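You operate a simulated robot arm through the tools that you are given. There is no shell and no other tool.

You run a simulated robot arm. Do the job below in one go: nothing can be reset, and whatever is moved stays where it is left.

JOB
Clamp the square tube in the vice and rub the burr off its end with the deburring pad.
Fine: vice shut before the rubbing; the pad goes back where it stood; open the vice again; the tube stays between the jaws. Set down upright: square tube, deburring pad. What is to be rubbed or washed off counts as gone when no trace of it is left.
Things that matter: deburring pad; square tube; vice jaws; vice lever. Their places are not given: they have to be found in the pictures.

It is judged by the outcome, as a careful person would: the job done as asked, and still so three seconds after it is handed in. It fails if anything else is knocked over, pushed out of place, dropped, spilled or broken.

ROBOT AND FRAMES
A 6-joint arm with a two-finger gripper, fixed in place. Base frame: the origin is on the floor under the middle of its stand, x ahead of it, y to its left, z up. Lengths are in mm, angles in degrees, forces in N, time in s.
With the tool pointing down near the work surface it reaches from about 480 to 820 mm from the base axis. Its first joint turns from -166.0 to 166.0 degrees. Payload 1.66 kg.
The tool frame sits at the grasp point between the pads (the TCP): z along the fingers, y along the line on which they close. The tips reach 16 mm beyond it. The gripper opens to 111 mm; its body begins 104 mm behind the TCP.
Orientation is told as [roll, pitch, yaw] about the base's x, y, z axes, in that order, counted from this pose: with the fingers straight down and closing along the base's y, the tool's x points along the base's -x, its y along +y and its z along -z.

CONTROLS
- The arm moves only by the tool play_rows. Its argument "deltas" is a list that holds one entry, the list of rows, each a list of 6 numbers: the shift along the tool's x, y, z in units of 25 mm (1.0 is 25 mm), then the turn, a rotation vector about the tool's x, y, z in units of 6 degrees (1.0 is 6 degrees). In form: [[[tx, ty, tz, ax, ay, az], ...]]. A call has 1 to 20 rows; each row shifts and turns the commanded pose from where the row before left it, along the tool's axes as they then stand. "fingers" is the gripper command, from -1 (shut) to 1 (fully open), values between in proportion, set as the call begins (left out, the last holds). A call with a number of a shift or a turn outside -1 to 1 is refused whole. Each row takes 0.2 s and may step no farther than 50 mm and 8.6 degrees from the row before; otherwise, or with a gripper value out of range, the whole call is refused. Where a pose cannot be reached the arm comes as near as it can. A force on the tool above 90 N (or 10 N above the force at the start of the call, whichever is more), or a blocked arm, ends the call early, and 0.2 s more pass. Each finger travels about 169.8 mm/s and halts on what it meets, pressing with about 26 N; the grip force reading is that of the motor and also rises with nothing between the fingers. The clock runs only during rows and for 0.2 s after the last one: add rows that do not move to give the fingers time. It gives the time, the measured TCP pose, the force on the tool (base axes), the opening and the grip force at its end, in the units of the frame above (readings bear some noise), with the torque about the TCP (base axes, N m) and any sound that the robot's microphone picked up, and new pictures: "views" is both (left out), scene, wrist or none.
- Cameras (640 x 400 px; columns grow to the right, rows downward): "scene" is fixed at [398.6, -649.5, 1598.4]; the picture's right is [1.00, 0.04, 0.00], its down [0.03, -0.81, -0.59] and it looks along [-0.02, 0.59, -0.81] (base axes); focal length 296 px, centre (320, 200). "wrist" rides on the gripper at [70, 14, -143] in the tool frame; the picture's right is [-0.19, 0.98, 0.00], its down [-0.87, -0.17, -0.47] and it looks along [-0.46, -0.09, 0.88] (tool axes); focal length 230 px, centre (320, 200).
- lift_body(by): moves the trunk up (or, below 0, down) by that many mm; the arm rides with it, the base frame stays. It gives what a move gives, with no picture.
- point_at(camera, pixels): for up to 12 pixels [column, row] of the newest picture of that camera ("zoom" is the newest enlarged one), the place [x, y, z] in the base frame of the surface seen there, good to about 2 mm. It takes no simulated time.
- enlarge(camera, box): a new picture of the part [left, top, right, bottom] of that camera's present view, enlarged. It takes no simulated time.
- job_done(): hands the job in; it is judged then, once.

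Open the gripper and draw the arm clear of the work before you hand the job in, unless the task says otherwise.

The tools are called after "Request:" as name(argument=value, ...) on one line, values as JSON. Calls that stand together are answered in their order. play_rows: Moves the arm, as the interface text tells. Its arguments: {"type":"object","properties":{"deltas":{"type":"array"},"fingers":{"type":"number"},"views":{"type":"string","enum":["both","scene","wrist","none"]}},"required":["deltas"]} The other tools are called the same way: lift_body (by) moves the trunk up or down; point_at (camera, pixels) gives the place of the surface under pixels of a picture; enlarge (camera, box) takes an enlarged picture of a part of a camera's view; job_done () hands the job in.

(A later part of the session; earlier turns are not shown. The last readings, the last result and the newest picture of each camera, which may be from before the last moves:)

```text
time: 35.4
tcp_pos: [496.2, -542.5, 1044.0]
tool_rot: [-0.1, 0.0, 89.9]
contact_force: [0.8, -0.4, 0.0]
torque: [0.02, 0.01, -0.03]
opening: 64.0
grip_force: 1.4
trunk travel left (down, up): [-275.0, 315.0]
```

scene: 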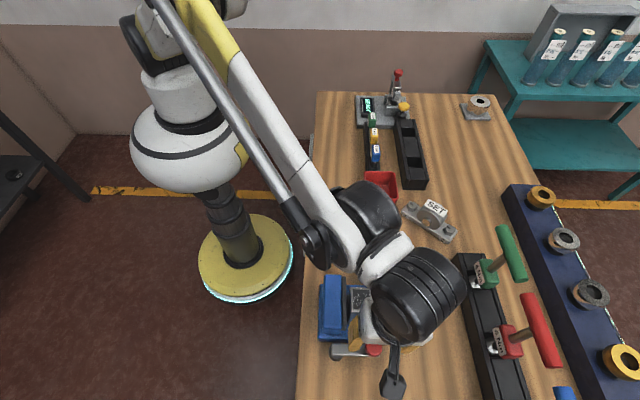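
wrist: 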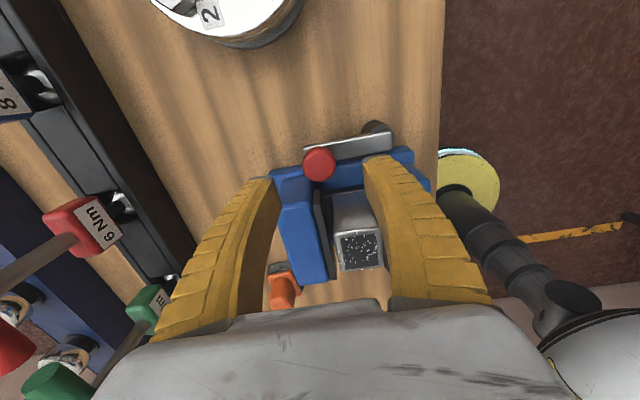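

The knob shows at (319,163), between the open fingers. I'll descend to z≈973, keeping the tips above the bar at 947.

Request:
play_rows(deltas=[[[0, 0, 0.5, 0, 0, 0], [0, 0, 0.5, 0, 0, 0], [0, 0, 0.5, 0, 0, 0], [0, 0, 0.5, 0, 0, 0], [0, 0, 0.5, 0, 0, 0], [0, 0, 0.32, 0, 0, 0], [0, 0, 0, 0, 0, 0]]], views="both")

```text
time: 37.0
tcp_pos: [495.4, -542.5, 972.8]
tool_rot: [0.0, 0.0, 90.0]
contact_force: [0.7, -0.2, -1.0]
torque: [-0.03, 0.03, 0.01]
opening: 63.8
grip_force: 1.1
trunk travel left (down, up): [-275.0, 315.0]
```

scene: 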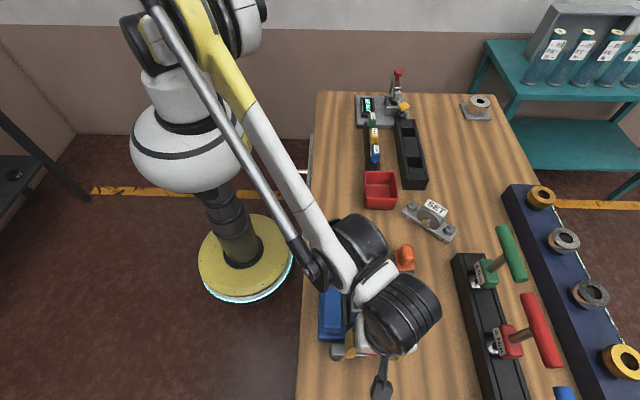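
wrist: 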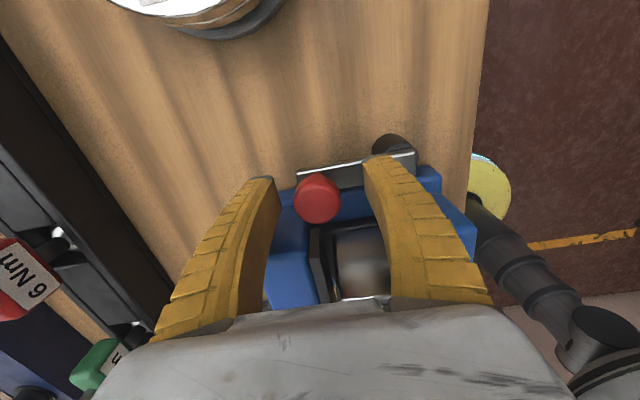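

The knob (318,198) is centred between the fingers. I'll close on it.

Request:
play_rows(deltas=[[[0, 0, 0, 0, 0, 0], [0, 0, 0, 0, 0, 0], [0, 0, 0, 0, 0, 0], [0, 0, 0, 0, 0, 0]]], fingers=-1, views="wrist")

```text
time: 38.0
tcp_pos: [498.4, -542.2, 971.6]
tool_rot: [0.1, 0.0, 90.0]
contact_force: [17.7, 1.9, -11.9]
torque: [-0.42, 0.07, -0.2]
opening: 26.8
grip_force: 33.7
trunk travel left (down, up): [-275.0, 315.0]
```

wrist: 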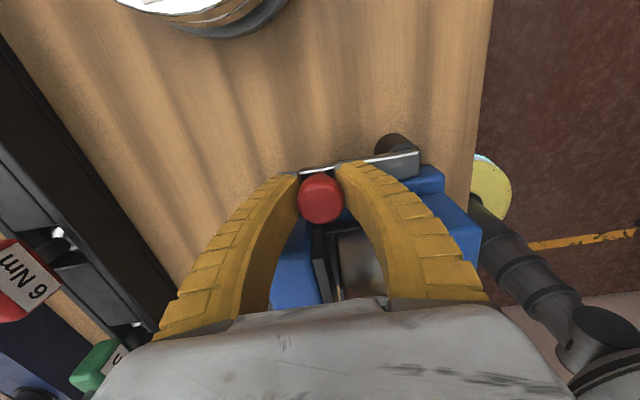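

The grip closed at 26.8 mm but the knob pushes the tool +17.7 N in x, so its centre is slightly further +x than my TCP. I'll shift 2 mm in +x to relieve it.

Request:
play_rows(deltas=[[[0, -0.08, 0, 0, 0, 0], [0, 0, 0, 0, 0, 0]]], views="none")

```text
time: 38.6
tcp_pos: [498.2, -542.1, 972.7]
tool_rot: [0.2, -0.1, 89.9]
contact_force: [2.3, 4.9, -21.5]
torque: [0.3, 0.14, -0.3]
opening: 26.7
grip_force: 34.1
trunk travel left (down, up): [-275.0, 315.0]
```

The x force is relieved, leaving a modest downward pull. I'll lower 1 mm and start swinging the lever clockwise (toward −y), 12° for a first check.

Request:
play_rows(deltas=[[[0, 0, 0.04, 0, 0, 0], [0.148, 0.004, 0, 0, 0, 0.5], [0.148, 0.004, 0, 0, 0, 0.5], [0.148, 0.004, 0, 0, 0, 0.5], [0.148, 0.004, 0, 0, 0, 0.5], [0, 0, 0, 0, 0, 0]]], views="both")

```text
time: 40.0
tcp_pos: [495.4, -557.2, 970.9]
tool_rot: [0.1, 0.0, 77.8]
contact_force: [-9.3, 2.3, -10.7]
torque: [-0.51, 0.08, -0.03]
opening: 27.0
grip_force: 33.7
trunk travel left (down, up): [-275.0, 315.0]
```

scene: 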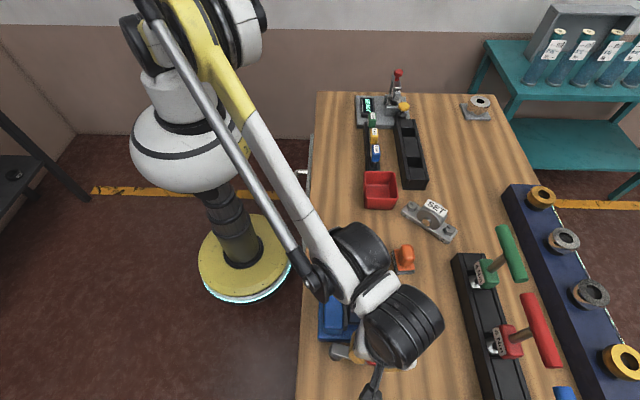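
wrist: 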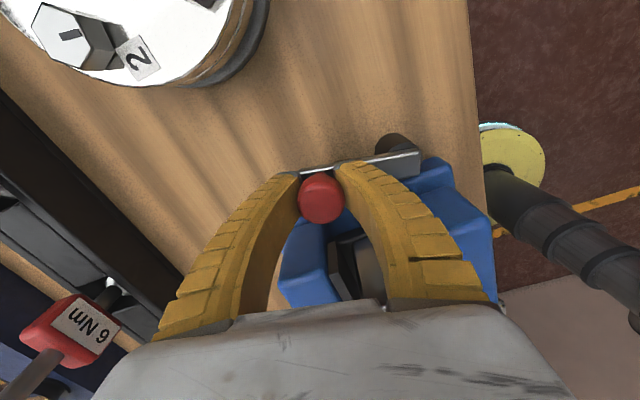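

The lever is following, with small forces (−9 N in x). I'll continue the arc 30° more with a slight inward bias.

Request:
play_rows(deltas=[[[0.22, 0.025, 0, 0, 0, 0.75], [0.22, 0.025, 0, 0, 0, 0.75], [0.22, 0.02, 0, 0, 0, 0.75], [0.22, 0.015, 0, 0, 0, 0.75], [0.22, 0.015, 0, 0, 0, 0.75], [0.22, 0.015, 0, 0, 0, 0.75], [0, 0, 0, 0, 0, 0]]], views="wrist")

```text
time: 41.6
tcp_pos: [478.9, -585.6, 971.6]
tool_rot: [-0.1, -0.1, 50.9]
contact_force: [-2.0, 11.7, -17.1]
torque: [0.03, 0.15, -0.37]
opening: 26.5
grip_force: 33.7
trunk travel left (down, up): [-275.0, 315.0]
```

wrist: 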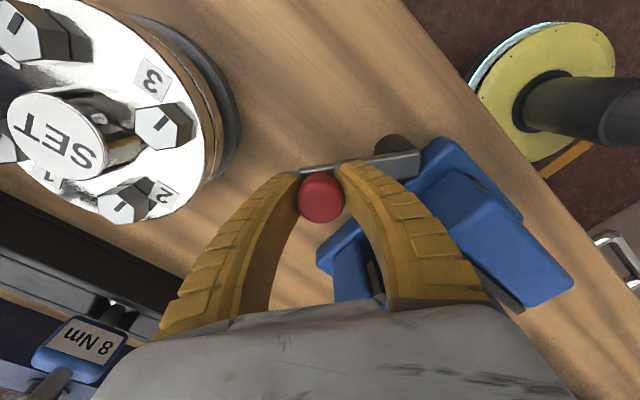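

The lever is at about 39° with forces small, radius ≈71 mm. I'll continue the swing another 27°.

Request:
play_rows(deltas=[[[0.222, 0.009, 0, 0, 0, 0.75], [0.222, 0.009, 0, 0, 0, 0.75], [0.222, 0.009, 0, 0, 0, 0.75], [0.222, 0.009, 0, 0, 0, 0.75], [0.222, 0.009, 0, 0, 0, 0.75], [0.222, 0.009, 0, 0, 0, 0.75], [0, 0, 0, 0, 0, 0]]], views="both")

```text
time: 43.2
tcp_pos: [453.6, -603.9, 972.4]
tool_rot: [0.0, 0.1, 24.0]
contact_force: [-14.1, 33.7, -27.5]
torque: [-0.08, -0.36, 0.24]
opening: 26.2
grip_force: 34.4
trunk travel left (down, up): [-275.0, 315.0]
```

scene: 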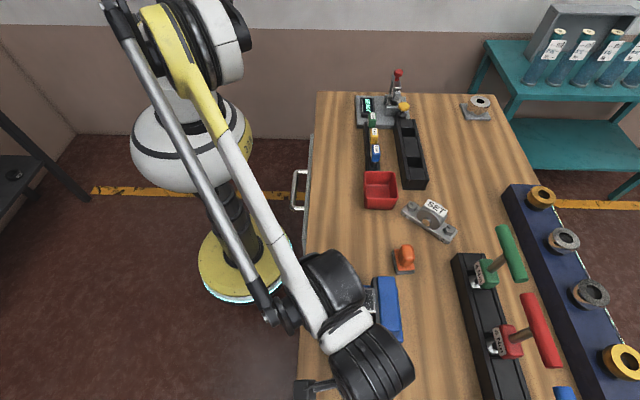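
wrist: 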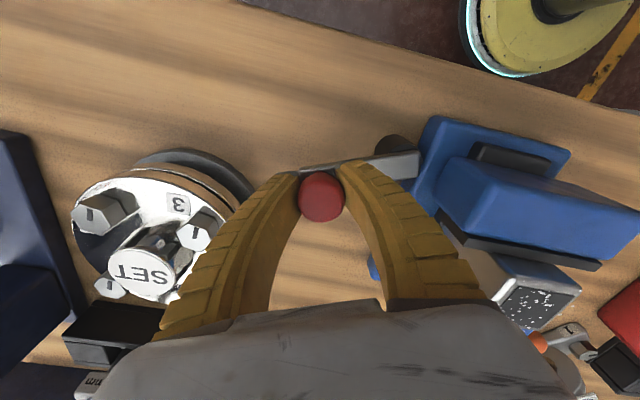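

The jaw nearer the robot has moved toward the tube, and the pull is radially inward (~36 N) with −27 N in z. I'll ease 3 mm inward and 2 mm down, then continue 13.5°.

Request:
play_rows(deltas=[[[0, 0.06, 0.04, 0, 0, 0], [0, 0.06, 0.04, 0, 0, 0], [0.222, 0.009, 0, 0, 0, 0.75], [0.222, 0.009, 0, 0, 0, 0.75], [0.222, 0.009, 0, 0, 0, 0.75], [0, 0, 0, 0, 0, 0]]], views="wrist")

```text
time: 44.6
tcp_pos: [442.2, -608.1, 969.4]
tool_rot: [0.0, 0.1, 10.5]
contact_force: [27.8, 25.1, -26.5]
torque: [-0.05, -0.23, 0.09]
opening: 26.3
grip_force: 34.0
trunk travel left (down, up): [-275.0, 315.0]
```

wrist: 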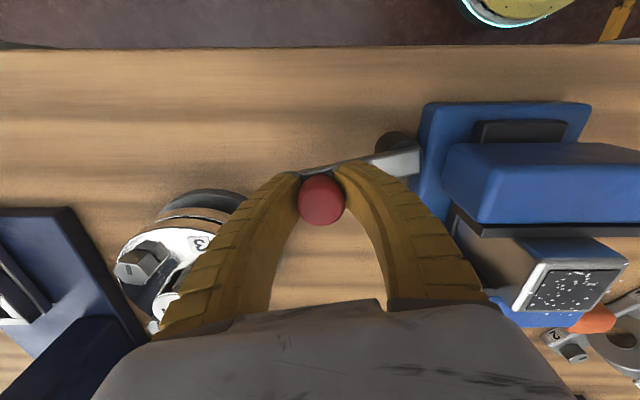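

The lever is at about 77° with 28 N of resistance along the swing, suggesting the jaw is meeting the tube. I'll zoom in on the jaw and tube.

Request:
enlarge(camera="wrist", box=[400, 80, 640, 380])

Request:
point_at(camera="wrist", pixels=[[540, 228], [600, 228], [545, 265], [610, 268], [536, 310], [600, 300], [540, 180], [515, 130], [398, 160]])

```text
1.33 times, centred on (520, 230) of wrist
```

zoom: 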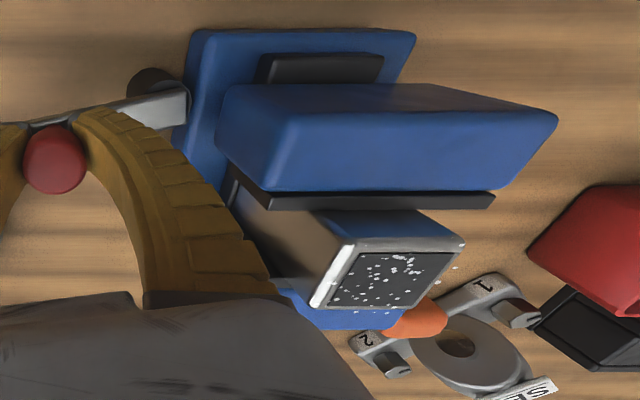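

```text
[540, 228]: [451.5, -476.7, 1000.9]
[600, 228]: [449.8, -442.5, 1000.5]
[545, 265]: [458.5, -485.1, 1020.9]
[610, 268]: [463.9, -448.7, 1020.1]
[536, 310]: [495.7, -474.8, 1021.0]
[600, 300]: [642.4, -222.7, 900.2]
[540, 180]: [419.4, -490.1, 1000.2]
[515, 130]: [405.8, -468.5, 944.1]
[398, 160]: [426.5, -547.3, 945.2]
```

The jaw plate has moved about 11 mm (to x≈451.5) and is at the tube, which has slid toward the fixed jaw with about 3 mm left. I'll keep swinging 13.5° more.

Request:
play_rows(deltas=[[[0.222, 0.03, 0.02, 0, 0, 0.75], [0.222, 0.03, 0.02, 0, 0, 0.75], [0.222, 0.02, 0.02, 0, 0, 0.75], [0, 0, 0, 0, 0, 0]]], views="both")

```text
time: 45.6
tcp_pos: [419.4, -608.6, 968.8]
tool_rot: [0.0, 0.0, -3.1]
contact_force: [-0.4, -0.5, 0.1]
torque: [0.02, 0.01, 0.03]
opening: 0.3
grip_force: 29.1
trunk travel left (down, up): [-275.0, 315.0]
```

scene: 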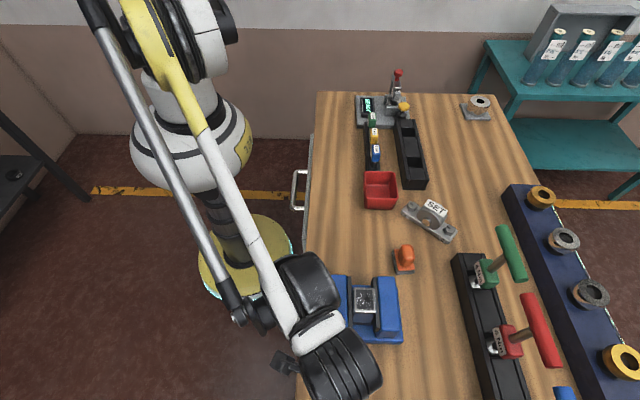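
wrist: 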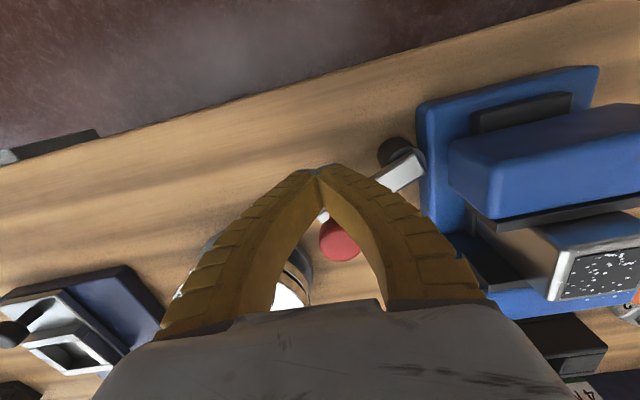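

The fingers slipped off the knob, which now shows at (340,240) in the wrist view. I'll measure where the lever and jaw ended up.

Request:
point_at(camera="wrist", pixels=[[338, 240], [325, 215], [385, 178], [410, 165], [345, 255], [400, 150], [560, 218], [600, 210], [560, 265], [620, 245], [550, 298], [510, 275]])

Request:
enlarge(camera="wrist", box=[280, 80, 640, 340])

Request:
enlarge(camera="scene", box=[310, 260, 415, 360])

```text
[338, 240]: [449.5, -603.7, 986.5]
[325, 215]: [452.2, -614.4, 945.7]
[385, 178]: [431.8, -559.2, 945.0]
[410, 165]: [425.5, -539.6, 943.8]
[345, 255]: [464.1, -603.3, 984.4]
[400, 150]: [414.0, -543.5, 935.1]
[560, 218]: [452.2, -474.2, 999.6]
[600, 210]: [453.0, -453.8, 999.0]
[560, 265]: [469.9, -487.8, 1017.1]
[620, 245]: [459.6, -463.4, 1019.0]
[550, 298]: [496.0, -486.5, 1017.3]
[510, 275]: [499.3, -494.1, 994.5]
```

```text
1.54 times, centred on (460, 210) of wrist
```

zoom: 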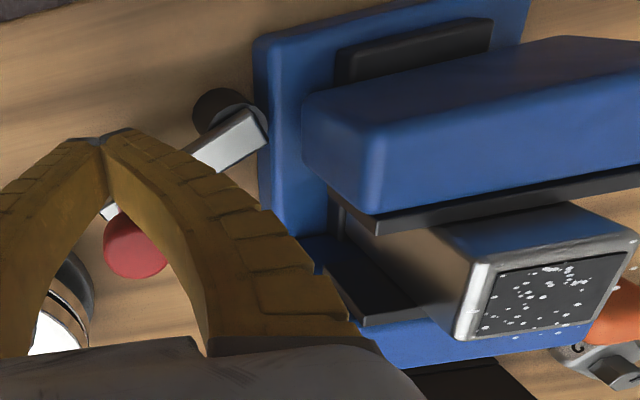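

```text
4.00 times, centred on (362, 310) of scene
```

zoom: 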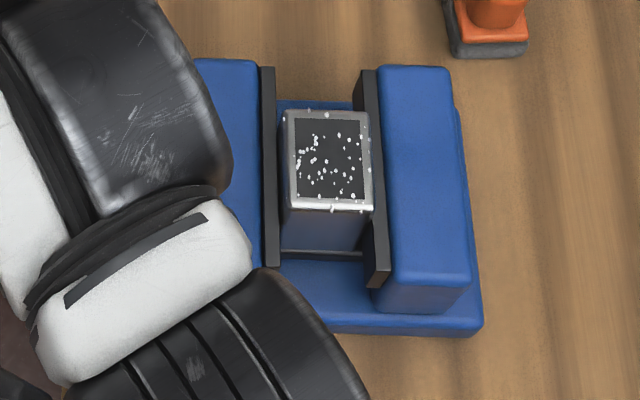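

The lever bar now points about 70°, and the jaw faces still leave roughly 2 mm around the tube, so it is not fully shut. I'll raise the gripper to see the lever clearly.

Request:
play_rows(deltas=[[[0, 0, -0.4, 0, 0, 0], [0, 0, -0.8, 0, 0, 0], [0, 0, -0.8, 0, 0, 0], [0, 0, -0.8, 0, 0, 0], [0, 0, -0.4, 0, 0, 0], [0, 0, 0, 0, 0, 0]]], fingers=0.1, views="both")

```text
time: 47.0
tcp_pos: [421.5, -607.2, 1047.4]
tool_rot: [-0.1, 0.1, -3.0]
contact_force: [-0.5, -0.1, -0.3]
torque: [0.01, 0.03, 0.0]
opening: 63.2
grip_force: 0.6
trunk travel left (down, up): [-275.0, 315.0]
```

scene: 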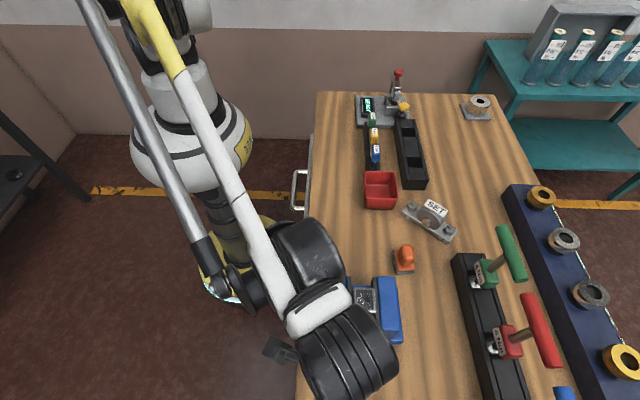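
wrist: 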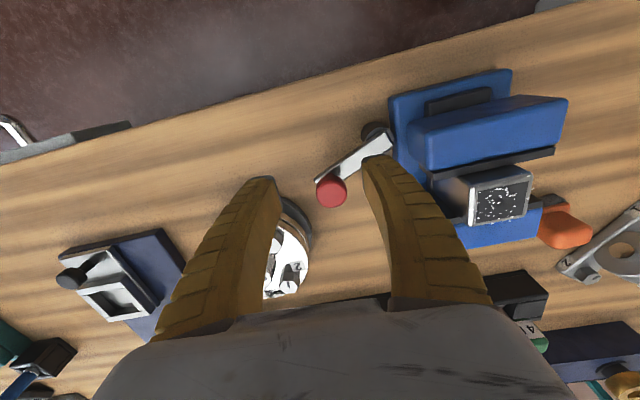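

Request:
enlarge(camera="wrist", box=[300, 60, 580, 260])

Request:
point_at(camera="wrist", pixels=[[332, 190], [318, 190], [346, 190], [331, 178], [331, 204], [360, 162], [380, 147], [374, 128], [500, 158], [490, 165], [477, 190], [528, 177]])

```text
2.00 times, centred on (440, 160) of wrist
```

zoom: 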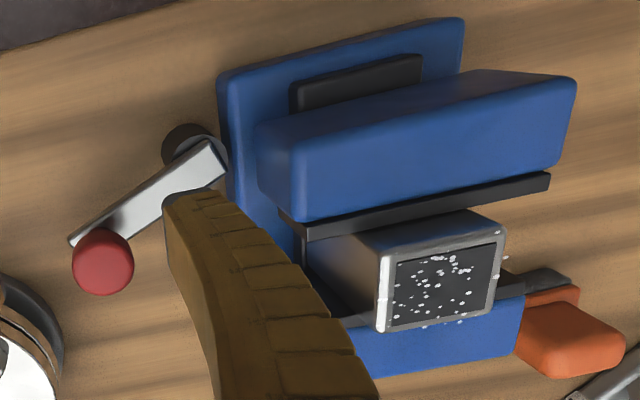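

```text
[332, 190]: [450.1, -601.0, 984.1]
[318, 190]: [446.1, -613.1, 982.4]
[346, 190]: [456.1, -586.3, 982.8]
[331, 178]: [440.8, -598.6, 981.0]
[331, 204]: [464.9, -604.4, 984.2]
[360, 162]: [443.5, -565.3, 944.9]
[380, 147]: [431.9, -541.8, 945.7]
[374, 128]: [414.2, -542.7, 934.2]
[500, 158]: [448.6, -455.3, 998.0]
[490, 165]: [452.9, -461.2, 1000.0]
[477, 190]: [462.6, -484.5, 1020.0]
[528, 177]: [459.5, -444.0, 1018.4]
```

The knob is at about (452,−602), lever near 70°, with roughly 3 mm still open at the tube; the grip slipped because of rising resistance. I'll close the fingers and come down on the knob's +x side (x≈490) to push it the rest of the way.

Request:
play_rows(deltas=[[[0, 0, 0, 0, 0, -0.5], [-0.6, 0.02, 0, 0, 0, 0], [-0.75, 0.02, 0, 0, 0, 0], [-0.75, 0.02, 0, 0, 0, 0], [-0.64, 0.02, 0, 0, 0, 0], [0, 0, 0.6, 0, 0, 0], [0, 0, 0.62, 0, 0, 0], [0, 0, 0.62, 0, 0, 0], [0, 0, 0.62, 0, 0, 0], [0, 0, 0.6, 0, 0, 0], [0, 0, 0, 0, 0, 0]]], fingers=-1, views="both")

```text
time: 49.4
tcp_pos: [488.4, -604.0, 971.9]
tool_rot: [0.0, 0.0, 0.0]
contact_force: [-0.3, -0.2, -1.1]
torque: [0.0, -0.02, -0.03]
opening: 0.0
grip_force: 26.3
trunk travel left (down, up): [-275.0, 315.0]
```

scene: 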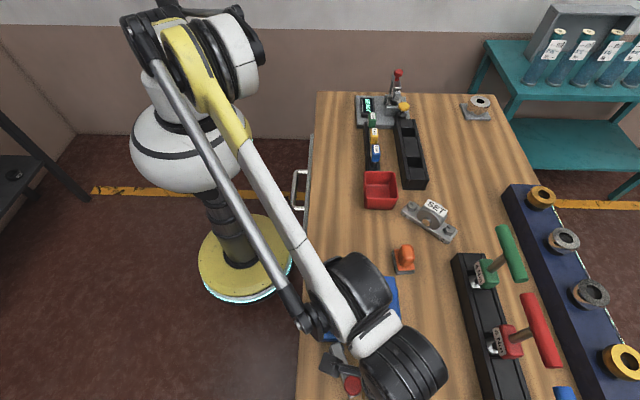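
wrist: 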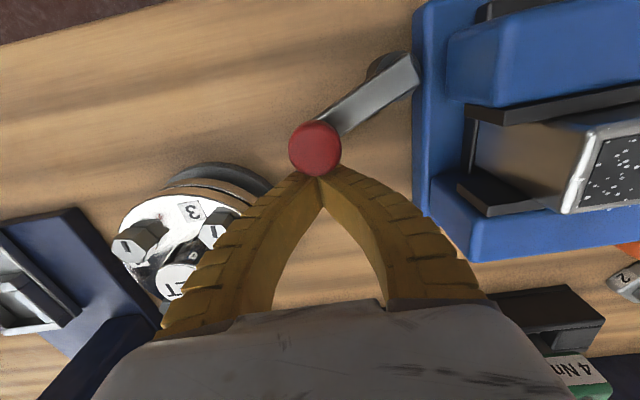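

The closed fingers stand just behind the knob (wrist (315,150)). I'll push 25 mm in −x in small steps and watch the force.

Request:
play_rows(deltas=[[[0.2, -0.02, 0, 0, 0, 0], [0.2, -0.02, 0, 0, 0, 0], [0.16, -0.02, 0, 0, 0, 0], [0.16, -0.02, 0, 0, 0, 0], [0.16, -0.02, 0, 0, 0, 0], [0.12, -0.02, 0, 0, 0, 0], [0, 0, 0, 0, 0, 0]]], views="both")

```text
time: 51.0
tcp_pos: [470.5, -607.5, 969.3]
tool_rot: [0.1, 0.0, 0.1]
contact_force: [53.6, -4.0, 6.6]
torque: [0.02, 0.23, -0.13]
opening: 6.0
grip_force: 28.2
trunk travel left (down, up): [-275.0, 315.0]
```

scene: 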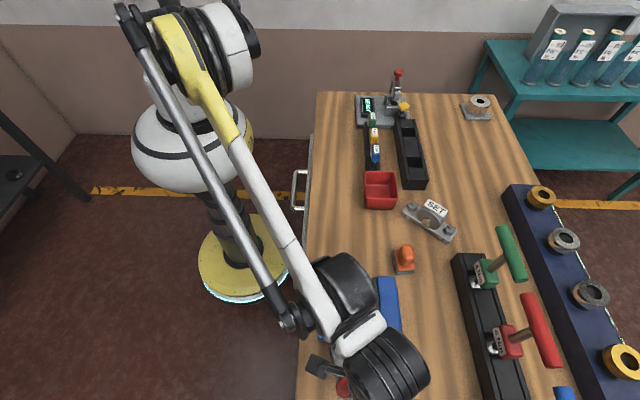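
wrist: 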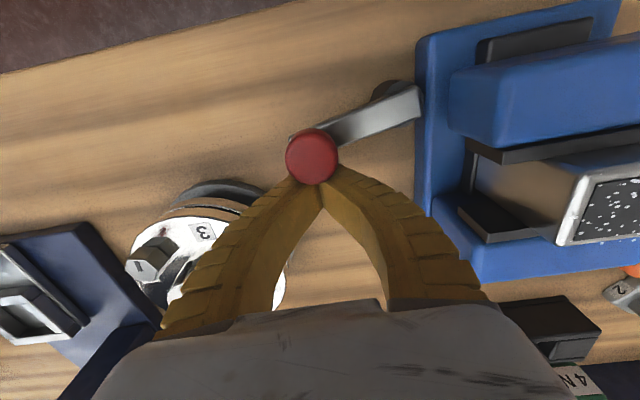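

The push meets 54 N, and the knob is wedging the fingertips apart 6 mm. I'll measure the lever and jaw now.

Request:
point_at(camera="wrist", pixels=[[311, 155], [288, 155], [335, 155], [311, 133], [400, 100], [350, 128], [560, 150], [620, 140], [545, 160], [585, 185], [570, 240], [500, 238]])

Request:
enlarge(camera="wrist", box=[260, 50, 640, 300])

```text
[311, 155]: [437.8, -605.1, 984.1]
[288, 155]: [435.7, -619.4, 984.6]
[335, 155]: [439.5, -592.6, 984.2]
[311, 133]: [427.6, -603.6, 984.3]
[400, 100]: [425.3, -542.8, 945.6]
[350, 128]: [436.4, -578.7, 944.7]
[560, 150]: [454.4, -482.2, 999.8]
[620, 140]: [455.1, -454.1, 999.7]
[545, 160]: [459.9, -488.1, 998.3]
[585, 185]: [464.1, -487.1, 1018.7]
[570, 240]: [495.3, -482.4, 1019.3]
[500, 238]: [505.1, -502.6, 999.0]
```

```text
1.60 times, centred on (450, 175) of wrist
```

zoom: 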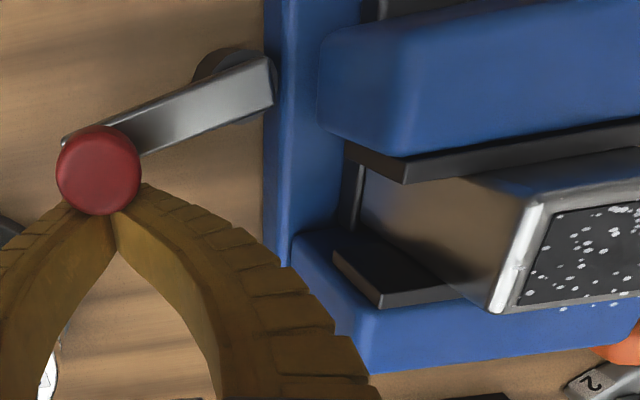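

The knob is now at about (438,−606), lever ≈83°, and the jaw has advanced 2 mm more. I'll push on another 6 mm in small steps.

Request:
play_rows(deltas=[[[0.06, 0, 0, 0, 0, 0], [0.06, 0, 0, 0, 0, 0], [0.06, 0, 0, 0, 0, 0], [0.06, 0, 0, 0, 0, 0], [0, 0, 0, 0, 0, 0]]], views="both")

```text
time: 52.2
tcp_pos: [469.8, -608.3, 968.5]
tool_rot: [-0.1, -0.3, 0.4]
contact_force: [74.1, -13.0, 8.3]
torque: [0.06, 0.34, 0.02]
opening: 5.9
grip_force: 28.9
trunk travel left (down, up): [-275.0, 315.0]
```

scene: 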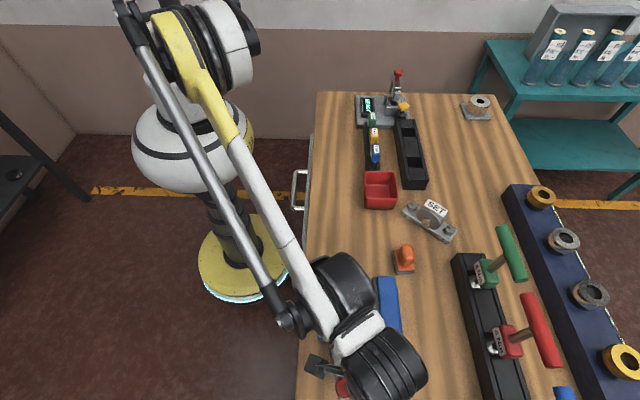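
wrist: 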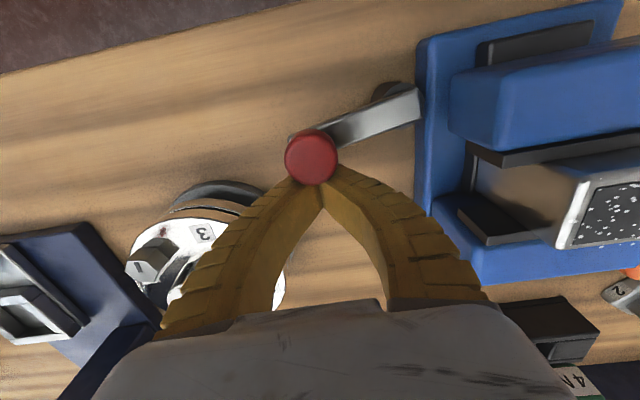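

The tool no longer advances while the force rises to 74 N, so the lever is at its stop (≈83°). I'll back off in +x and see whether it stays.

Request:
play_rows(deltas=[[[-0.2, 0, 0, 0, 0, 0], [-0.2, 0, 0, 0, 0, 0], [-0.3, 0, 0, 0, 0, 0], [-0.4, 0, 0, 0, 0, 0], [-0.4, 0, 0, 0, 0, 0], [0, 0, 0, 0, 0, 0]]], views="both")

Request:
enlarge(camera="wrist", box=[260, 50, 640, 300])

```text
time: 53.6
tcp_pos: [495.0, -609.6, 971.6]
tool_rot: [0.0, -0.1, -0.1]
contact_force: [-1.6, 0.4, 0.4]
torque: [0.0, -0.01, 0.0]
opening: 0.2
grip_force: 29.1
trunk travel left (down, up): [-275.0, 315.0]
```

scene: 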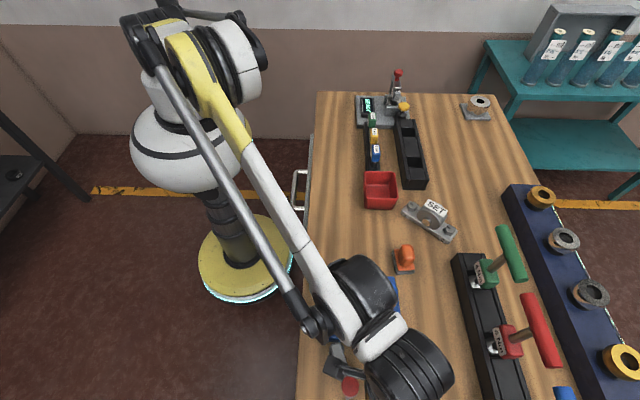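
wrist: 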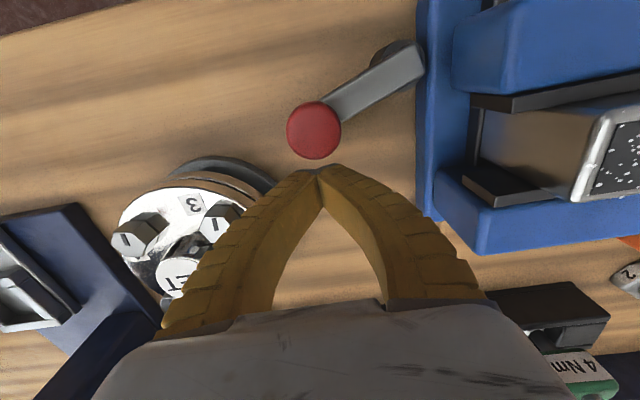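

```text
1.60 times, centred on (450, 175) of wrist
```

zoom: 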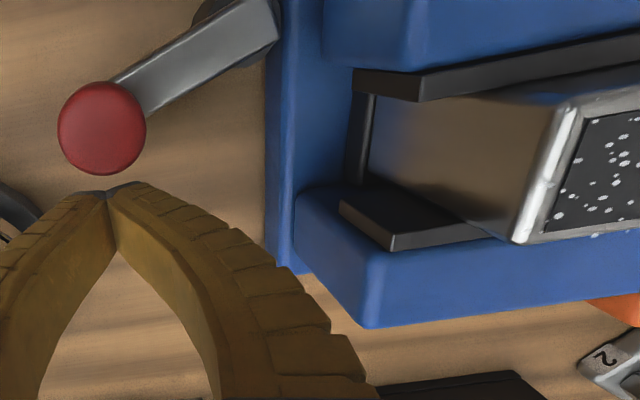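

Request:
point_at(camera="wrist", pixels=[[313, 130], [290, 130], [338, 130], [313, 106], [313, 155], [360, 95], [410, 65], [350, 100], [560, 95], [620, 85], [600, 150], [500, 190]])

```text
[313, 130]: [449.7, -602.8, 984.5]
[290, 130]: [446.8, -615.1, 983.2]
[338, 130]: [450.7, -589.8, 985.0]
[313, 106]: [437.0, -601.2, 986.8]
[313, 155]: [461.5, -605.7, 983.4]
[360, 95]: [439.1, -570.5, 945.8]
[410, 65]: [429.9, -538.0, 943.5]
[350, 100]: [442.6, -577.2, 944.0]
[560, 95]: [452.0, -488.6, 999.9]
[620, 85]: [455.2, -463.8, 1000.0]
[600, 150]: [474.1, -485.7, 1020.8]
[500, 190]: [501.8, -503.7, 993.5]
```

The lever eased back to about 72° when released, so I need to see whether the jaws really hold the tube. I'll lift away and move toward the pad so the scene camera sees the vice clearly.

Request:
play_rows(deltas=[[[0, 0, -0.6, 0, 0, 0], [0, 0, -0.9, 0, 0, 0], [0, 0, -0.9, 0, 0, 0], [0, 0, -0.9, 0, 0, 0], [0, 0, -0.9, 0, 0, 0], [0, 0, -0.9, 0, 0, 0], [0, 0, -0.9, 0, 0, 0], [-0.35, 0.9, 0, 0, 0, 0], [-0.35, 0.93, 0, 0, 0, 0], [-0.35, 0.93, 0, 0, 0, 0], [-0.35, 0.93, 0, 0, 0, 0], [-0.35, 0.93, 0, 0, 0, 0], [-0.35, 0.93, 0, 0, 0, 0], [-0.35, 0.93, 0, 0, 0, 0], [-0.35, 0.93, 0, 0, 0, 0], [-0.35, 0.93, 0, 0, 0, 0], [-0.35, 0.93, 0, 0, 0, 0], [-0.35, 0.93, 0, 0, 0, 0], [0, 0.9, 0, 0, 0, 0], [0, 0, 0, 0, 0, 0]]], fingers=0.3, views="both")

Request:
enlarge(camera="scene", box=[315, 265, 415, 350])

```text
time: 57.8
tcp_pos: [593.6, -332.0, 1121.6]
tool_rot: [0.0, 0.0, 0.0]
contact_force: [-0.5, -0.2, 0.0]
torque: [-0.01, 0.01, -0.01]
opening: 73.7
grip_force: 1.0
trunk travel left (down, up): [-275.0, 315.0]
```

scene: 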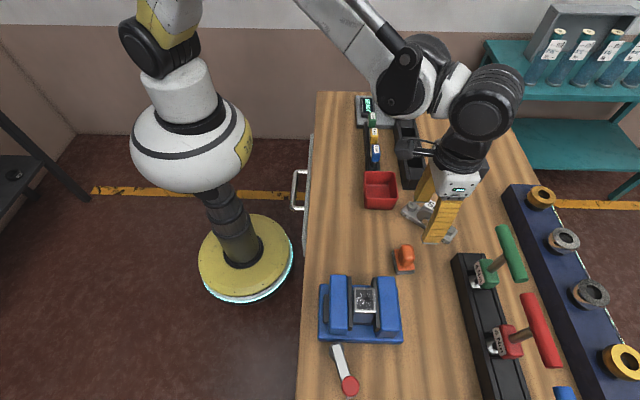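
wrist: 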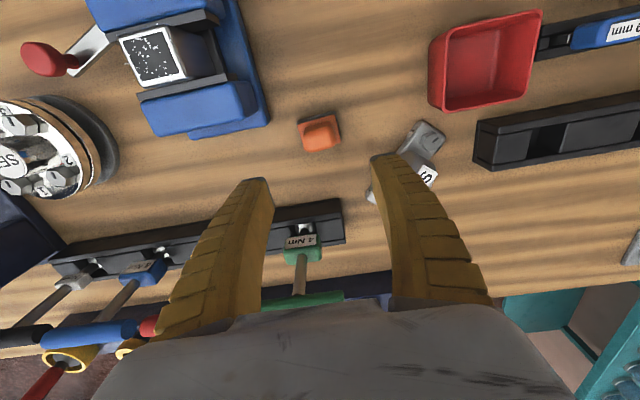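

```text
4.71 times, centred on (365, 308) of scene
```

zoom: 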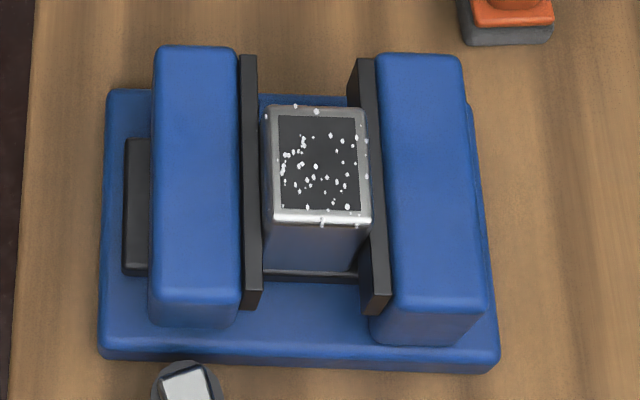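

The zoom shows the left plate's inner edge at column ~259 and the tube's rim from 263 to 370. I'll measure both plates and the tube sides to judge the gap.

Request:
point_at(camera="zoom", pixels=[[257, 170], [260, 170], [264, 170], [267, 170], [272, 170], [360, 170], [365, 170], [369, 170], [372, 170], [376, 170], [380, 170], [384, 170]])

Request:
point_at(camera="zoom", pixels=[[243, 200], [250, 200], [257, 200], [262, 240], [266, 240], [270, 240], [355, 240], [360, 240], [365, 240], [370, 240], [268, 260], [350, 260]])

```text
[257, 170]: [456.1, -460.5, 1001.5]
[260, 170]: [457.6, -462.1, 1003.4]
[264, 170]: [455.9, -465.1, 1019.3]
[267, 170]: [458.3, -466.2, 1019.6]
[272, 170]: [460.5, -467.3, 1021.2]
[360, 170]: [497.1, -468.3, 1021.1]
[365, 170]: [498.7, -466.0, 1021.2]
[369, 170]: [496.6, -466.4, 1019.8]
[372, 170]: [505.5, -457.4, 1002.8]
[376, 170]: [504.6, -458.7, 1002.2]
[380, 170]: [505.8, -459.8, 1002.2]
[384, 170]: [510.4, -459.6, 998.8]
```

```text
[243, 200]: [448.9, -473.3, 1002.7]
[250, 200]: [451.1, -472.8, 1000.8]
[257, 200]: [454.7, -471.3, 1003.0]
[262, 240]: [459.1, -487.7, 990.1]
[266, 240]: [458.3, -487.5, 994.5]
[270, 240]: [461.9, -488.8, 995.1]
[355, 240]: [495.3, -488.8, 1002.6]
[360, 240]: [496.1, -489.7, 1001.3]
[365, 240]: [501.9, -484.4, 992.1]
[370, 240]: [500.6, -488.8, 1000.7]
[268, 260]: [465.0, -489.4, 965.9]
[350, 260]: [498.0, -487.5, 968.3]
```

The left plate's face is at x≈457 and the tube spans 457.5–498.5 against the fixed plate at ≈499.5, so the jaws are on the tube. Next is the pad, at (320,131) in the wrist view; I'll zoom in on it for its pose.

Request:
enlarge(camera="wrist", box=[270, 90, 370, 170])

Request:
point_at(camera="zoom", pixels=[[145, 160], [320, 110], [355, 225], [175, 285], [240, 210], [180, 205], [300, 180], [330, 240], [200, 270], [160, 190], [345, 190], [260, 290]])

Request:
enlarge(camera="scene", box=[370, 230, 440, 290])

```text
5.00 times, centred on (320, 130) of wrist
```

zoom: 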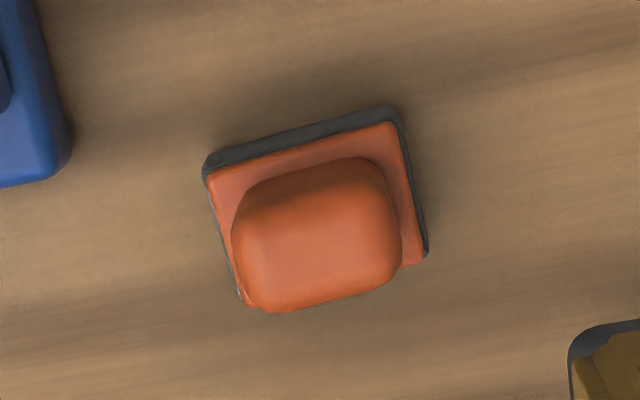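

```text
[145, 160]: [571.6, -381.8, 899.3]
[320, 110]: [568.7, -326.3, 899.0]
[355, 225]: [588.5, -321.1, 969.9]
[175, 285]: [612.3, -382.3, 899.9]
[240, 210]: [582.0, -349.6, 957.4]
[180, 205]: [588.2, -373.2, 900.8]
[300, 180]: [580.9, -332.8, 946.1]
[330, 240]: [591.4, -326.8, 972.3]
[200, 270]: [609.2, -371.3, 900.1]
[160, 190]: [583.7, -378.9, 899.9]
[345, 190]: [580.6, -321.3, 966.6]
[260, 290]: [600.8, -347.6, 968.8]
```

```text
6.67 times, centred on (405, 260) of scene
```

zoom: 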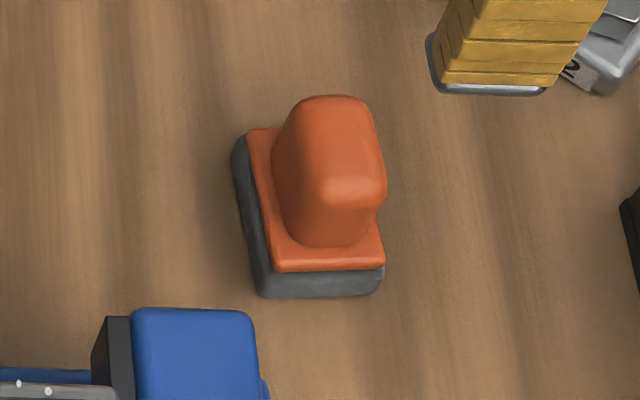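

Request:
point_at(camera="zoom", pixels=[[252, 132], [275, 268], [382, 262], [300, 115], [365, 110], [380, 180], [320, 190], [350, 195], [290, 140], [375, 130], [345, 150], [285, 220]])

Request:
enlarge(camera="wrist", box=[270, 90, 370, 170])

Request:
point_at(camera="zoom", pixels=[[210, 175], [395, 125], [420, 255], [240, 292], [255, 215], [375, 175], [398, 260], [250, 285], [268, 305], [385, 280], [320, 230], [300, 265]])

```text
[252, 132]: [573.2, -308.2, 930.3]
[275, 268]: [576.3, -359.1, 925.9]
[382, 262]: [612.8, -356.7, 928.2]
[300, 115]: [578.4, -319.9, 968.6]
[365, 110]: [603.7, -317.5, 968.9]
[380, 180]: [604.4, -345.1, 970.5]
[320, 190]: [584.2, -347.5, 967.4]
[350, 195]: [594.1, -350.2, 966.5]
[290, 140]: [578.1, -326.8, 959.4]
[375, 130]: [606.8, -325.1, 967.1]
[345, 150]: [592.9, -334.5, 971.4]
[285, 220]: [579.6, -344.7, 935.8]
```

```text
5.00 times, centred on (320, 130) of wrist
```

zoom: 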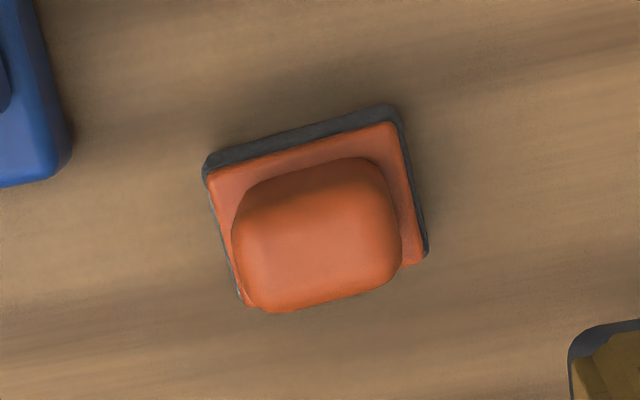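

```text
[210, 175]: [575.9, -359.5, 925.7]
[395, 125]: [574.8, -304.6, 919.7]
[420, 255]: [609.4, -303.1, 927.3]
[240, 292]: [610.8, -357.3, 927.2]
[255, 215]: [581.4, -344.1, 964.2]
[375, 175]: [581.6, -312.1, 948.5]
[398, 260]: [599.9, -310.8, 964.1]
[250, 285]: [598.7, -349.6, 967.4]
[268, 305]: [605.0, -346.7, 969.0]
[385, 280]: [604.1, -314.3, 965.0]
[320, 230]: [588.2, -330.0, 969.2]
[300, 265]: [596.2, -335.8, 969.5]
```

The pad's centre is about (592.5,−331), aligned with the base axes, handle 27 × 39 mm with its top at z≈970. I'll check the neighbouring casting's nearest points before lowering the fingers.

Request:
point_at(camera="scene", pixels=[[408, 208], [415, 216], [425, 228], [440, 238], [452, 238], [405, 212]])

Request:
point_at(camera="wrist", pixels=[[425, 130], [400, 155], [375, 190], [370, 195], [410, 125], [340, 70]])

```text
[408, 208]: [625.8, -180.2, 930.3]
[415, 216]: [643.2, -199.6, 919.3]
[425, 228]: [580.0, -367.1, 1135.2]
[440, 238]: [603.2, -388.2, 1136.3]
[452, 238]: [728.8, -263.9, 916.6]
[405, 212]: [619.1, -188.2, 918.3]
```

```text
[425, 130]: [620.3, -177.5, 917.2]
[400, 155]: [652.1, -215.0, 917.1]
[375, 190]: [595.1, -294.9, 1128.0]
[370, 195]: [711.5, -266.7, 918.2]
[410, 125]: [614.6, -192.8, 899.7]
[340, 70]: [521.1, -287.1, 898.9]
```

The casting is well clear of the fingers' path. I'll descend over the pad handle to z≈948.

Request:
play_rows(deltas=[[[0.04, 0.04, 0.6, 0, 0, 0], [0, 0, 0.75, 0, 0, 0], [0, 0, 0.75, 0, 0, 0], [0, 0, 0.75, 0, 0, 0], [0, 0, 0.75, 0, 0, 0], [0, 0, 0.75, 0, 0, 0], [0, 0, 0.75, 0, 0, 0], [0, 0, 0.75, 0, 0, 0], [0, 0, 0.6, 0, 0, 0], [0, 0, 0.4, 0, 0, 0], [0, 0, 0, 0, 0, 0]]], views="both")

```text
time: 60.2
tcp_pos: [593.5, -330.8, 950.3]
tool_rot: [0.1, -0.1, 0.0]
contact_force: [-0.6, 0.0, 0.4]
torque: [-0.01, -0.02, 0.02]
opening: 73.5
grip_force: 1.4
trunk travel left (down, up): [-275.0, 315.0]
```

scene: 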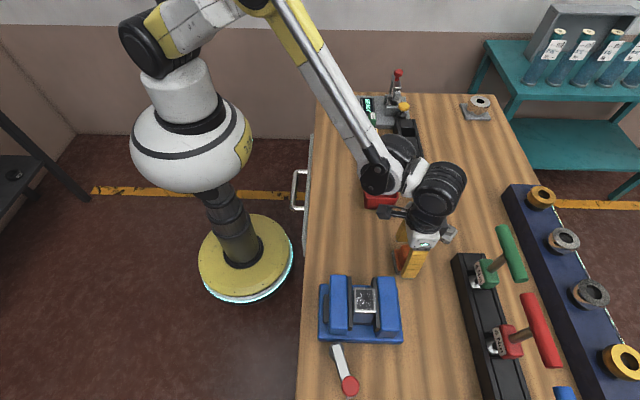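
wrist: 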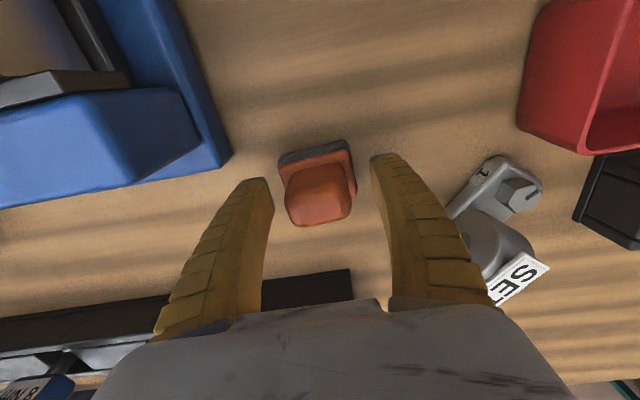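

The fingers straddle the handle (wrist (318,195)). I'll lower 2 mm and close on it.

Request:
play_rows(deltas=[[[0, 0, 0.08, 0, 0, 0], [0, 0, 0, 0, 0, 0]]], views="none")

Request:
play_rows(deltas=[[[0, 0, 0, 0, 0, 0], [0, 0, 0, 0, 0, 0], [0, 0, 0, 0, 0, 0], [0, 0, 0, 0, 0, 0], [0, 0, 0, 0, 0, 0]]], fingers=-1, views="both")

```text
time: 60.8
tcp_pos: [592.3, -330.5, 946.9]
tool_rot: [0.0, 0.0, 0.0]
contact_force: [-0.2, 0.2, 0.4]
torque: [0.0, -0.02, 0.03]
opening: 73.9
grip_force: 0.9
trunk travel left (down, up): [-275.0, 315.0]
```

```text
time: 62.0
tcp_pos: [591.9, -330.4, 949.1]
tool_rot: [0.0, 0.0, 0.0]
contact_force: [1.8, 0.3, 8.1]
torque: [0.02, -0.08, 0.12]
opening: 40.7
grip_force: 26.2
trunk travel left (down, up): [-275.0, 315.0]
```

scene: 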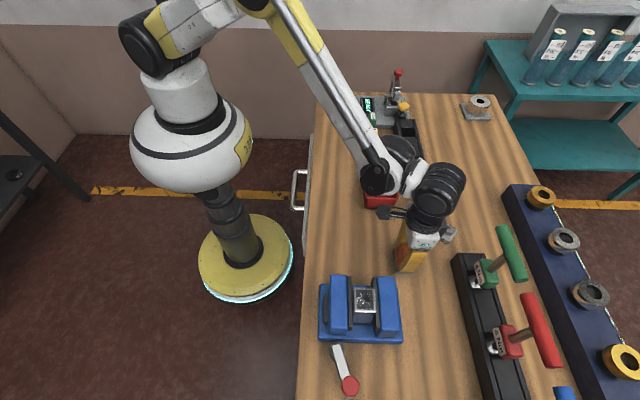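
wrist: 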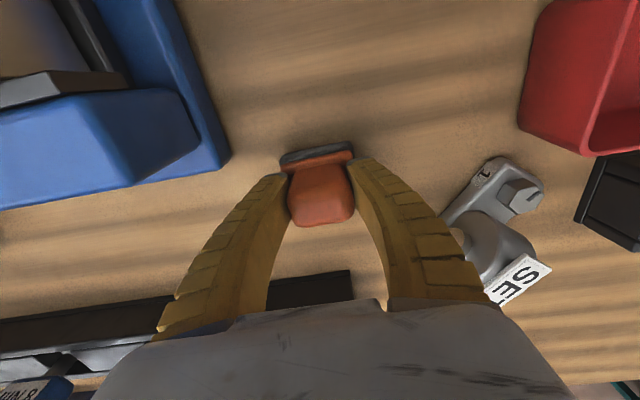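

The handle is gripped at 40.7 mm with 26 N. I'll lift gently at first and check that the pad comes along.

Request:
play_rows(deltas=[[[0, 0, -0.1, 0, 0, 0], [0, 0, -0.1, 0, 0, 0], [0, 0, -0.1, 0, 0, 0], [0, 0, -0.1, 0, 0, 0], [0, 0, -0.2, 0, 0, 0], [0, 0, -0.2, 0, 0, 0], [0, 0, -0.2, 0, 0, 0], [0, 0, 0, 0, 0, 0]]], views="wrist")

```text
time: 63.8
tcp_pos: [590.1, -331.1, 972.4]
tool_rot: [0.0, 0.0, -0.1]
contact_force: [0.1, 0.3, -0.9]
torque: [-0.02, 0.0, -0.01]
opening: 39.0
grip_force: 26.2
trunk travel left (down, up): [-275.0, 315.0]
```

wrist: 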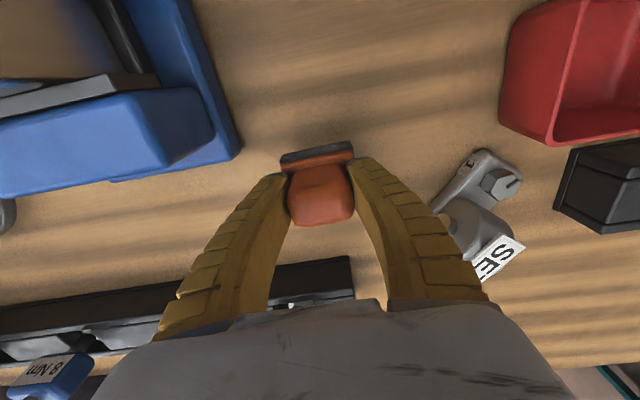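

The pad is held and rising with the gripper. I'll lift another 135 mm, then carry it above the tube at (478,−463).

Request:
play_rows(deltas=[[[0, 0, -0.5, 0, 0, 0], [0, 0, -0.7, 0, 0, 0], [0, 0, -0.7, 0, 0, 0], [0, 0, -0.7, 0, 0, 0], [0, 0, -0.7, 0, 0, 0], [0, 0, -0.7, 0, 0, 0], [0, 0, -0.7, 0, 0, 0], [0, 0, -0.7, 0, 0, 0], [0, 0, 0, 0, 0, 0]]], views="wrist")

Request:
play_rows(deltas=[[[0.2, -0.24, 0, 0, 0, 0], [0.38, -0.44, 0, 0, 0, 0], [0.38, -0.44, 0, 0, 0, 0], [0.38, -0.44, 0, 0, 0, 0], [0.38, -0.44, 0, 0, 0, 0], [0.38, -0.44, 0, 0, 0, 0], [0.38, -0.44, 0, 0, 0, 0], [0.38, -0.44, 0, 0, 0, 0], [0.38, -0.44, 0, 0, 0, 0], [0.38, -0.44, 0, 0, 0, 0], [0.38, -0.44, 0, 0, 0, 0], [0.38, -0.44, 0, 0, 0, 0], [0.18, -0.22, 0, 0, 0, 0], [0, 0, 0, 0, 0, 0]]], views="both")

```text
time: 65.8
tcp_pos: [590.6, -329.9, 1108.6]
tool_rot: [0.0, 0.0, 0.0]
contact_force: [0.2, -0.8, -0.6]
torque: [0.03, 0.0, 0.0]
opening: 39.2
grip_force: 26.3
trunk travel left (down, up): [-275.0, 315.0]
```

wrist: 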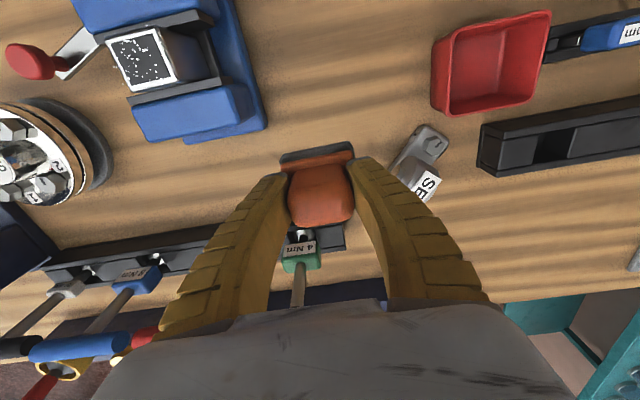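

```text
time: 68.8
tcp_pos: [477.3, -464.4, 1108.4]
tool_rot: [0.0, 0.0, 0.1]
contact_force: [-0.1, 0.5, -2.2]
torque: [0.01, -0.02, 0.04]
opening: 39.3
grip_force: 25.8
trunk travel left (down, up): [-275.0, 315.0]
```

scene: 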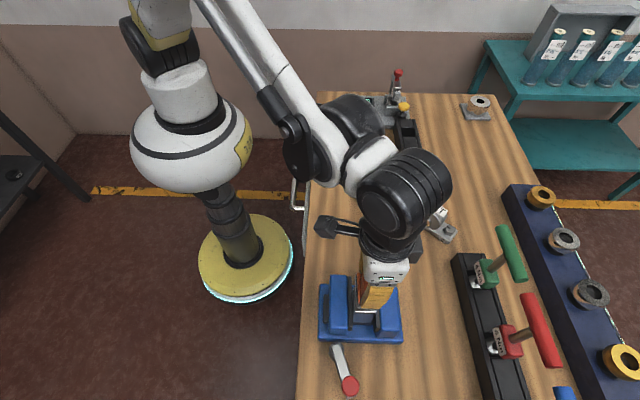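
wrist: 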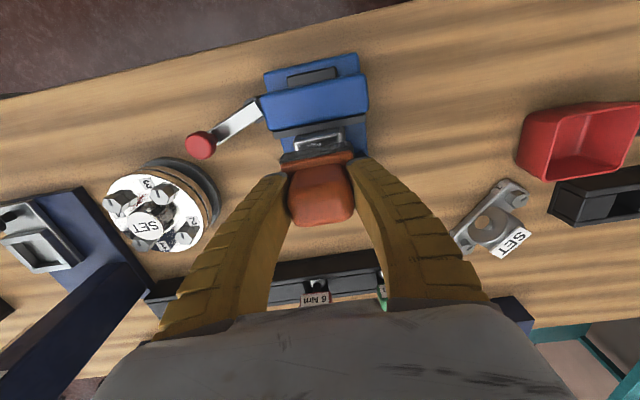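

The pad is above the tube, with its underside near z≈1060 against a tube top at ≈1021. I'll lower 35 mm, then creep down until I feel contact.

Request:
play_rows(deltas=[[[0, 0.02, 0.3, 0, 0, 0], [0, 0.02, 0.4, 0, 0, 0], [0, 0, 0.4, 0, 0, 0], [0, 0, 0.2, 0, 0, 0], [0, 0, 0.1, 0, 0, 0], [0, 0, 0, 0, 0, 0]]], views="none")

Request:
play_rows(deltas=[[[0, 0, 0.04, 0, 0, 0], [0, 0, 0.04, 0, 0, 0], [0, 0, 0.04, 0, 0, 0], [0, 0, 0, 0, 0, 0]]], views="wrist")

```text
time: 70.2
tcp_pos: [478.0, -463.0, 1073.1]
tool_rot: [0.0, 0.0, -0.1]
contact_force: [0.9, -0.3, 0.0]
torque: [0.02, -0.02, -0.02]
opening: 38.9
grip_force: 26.0
trunk travel left (down, up): [-275.0, 315.0]
```

```text
time: 71.2
tcp_pos: [478.1, -463.2, 1070.0]
tool_rot: [-0.1, 0.0, 0.0]
contact_force: [-0.5, 0.6, -0.3]
torque: [0.04, 0.02, 0.03]
opening: 38.9
grip_force: 25.6
trunk travel left (down, up): [-275.0, 315.0]
```

wrist: 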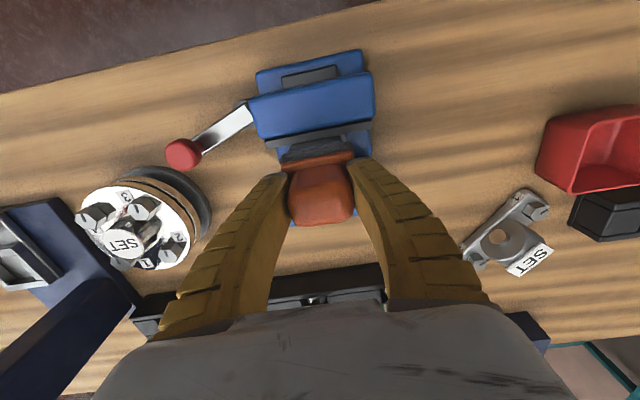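

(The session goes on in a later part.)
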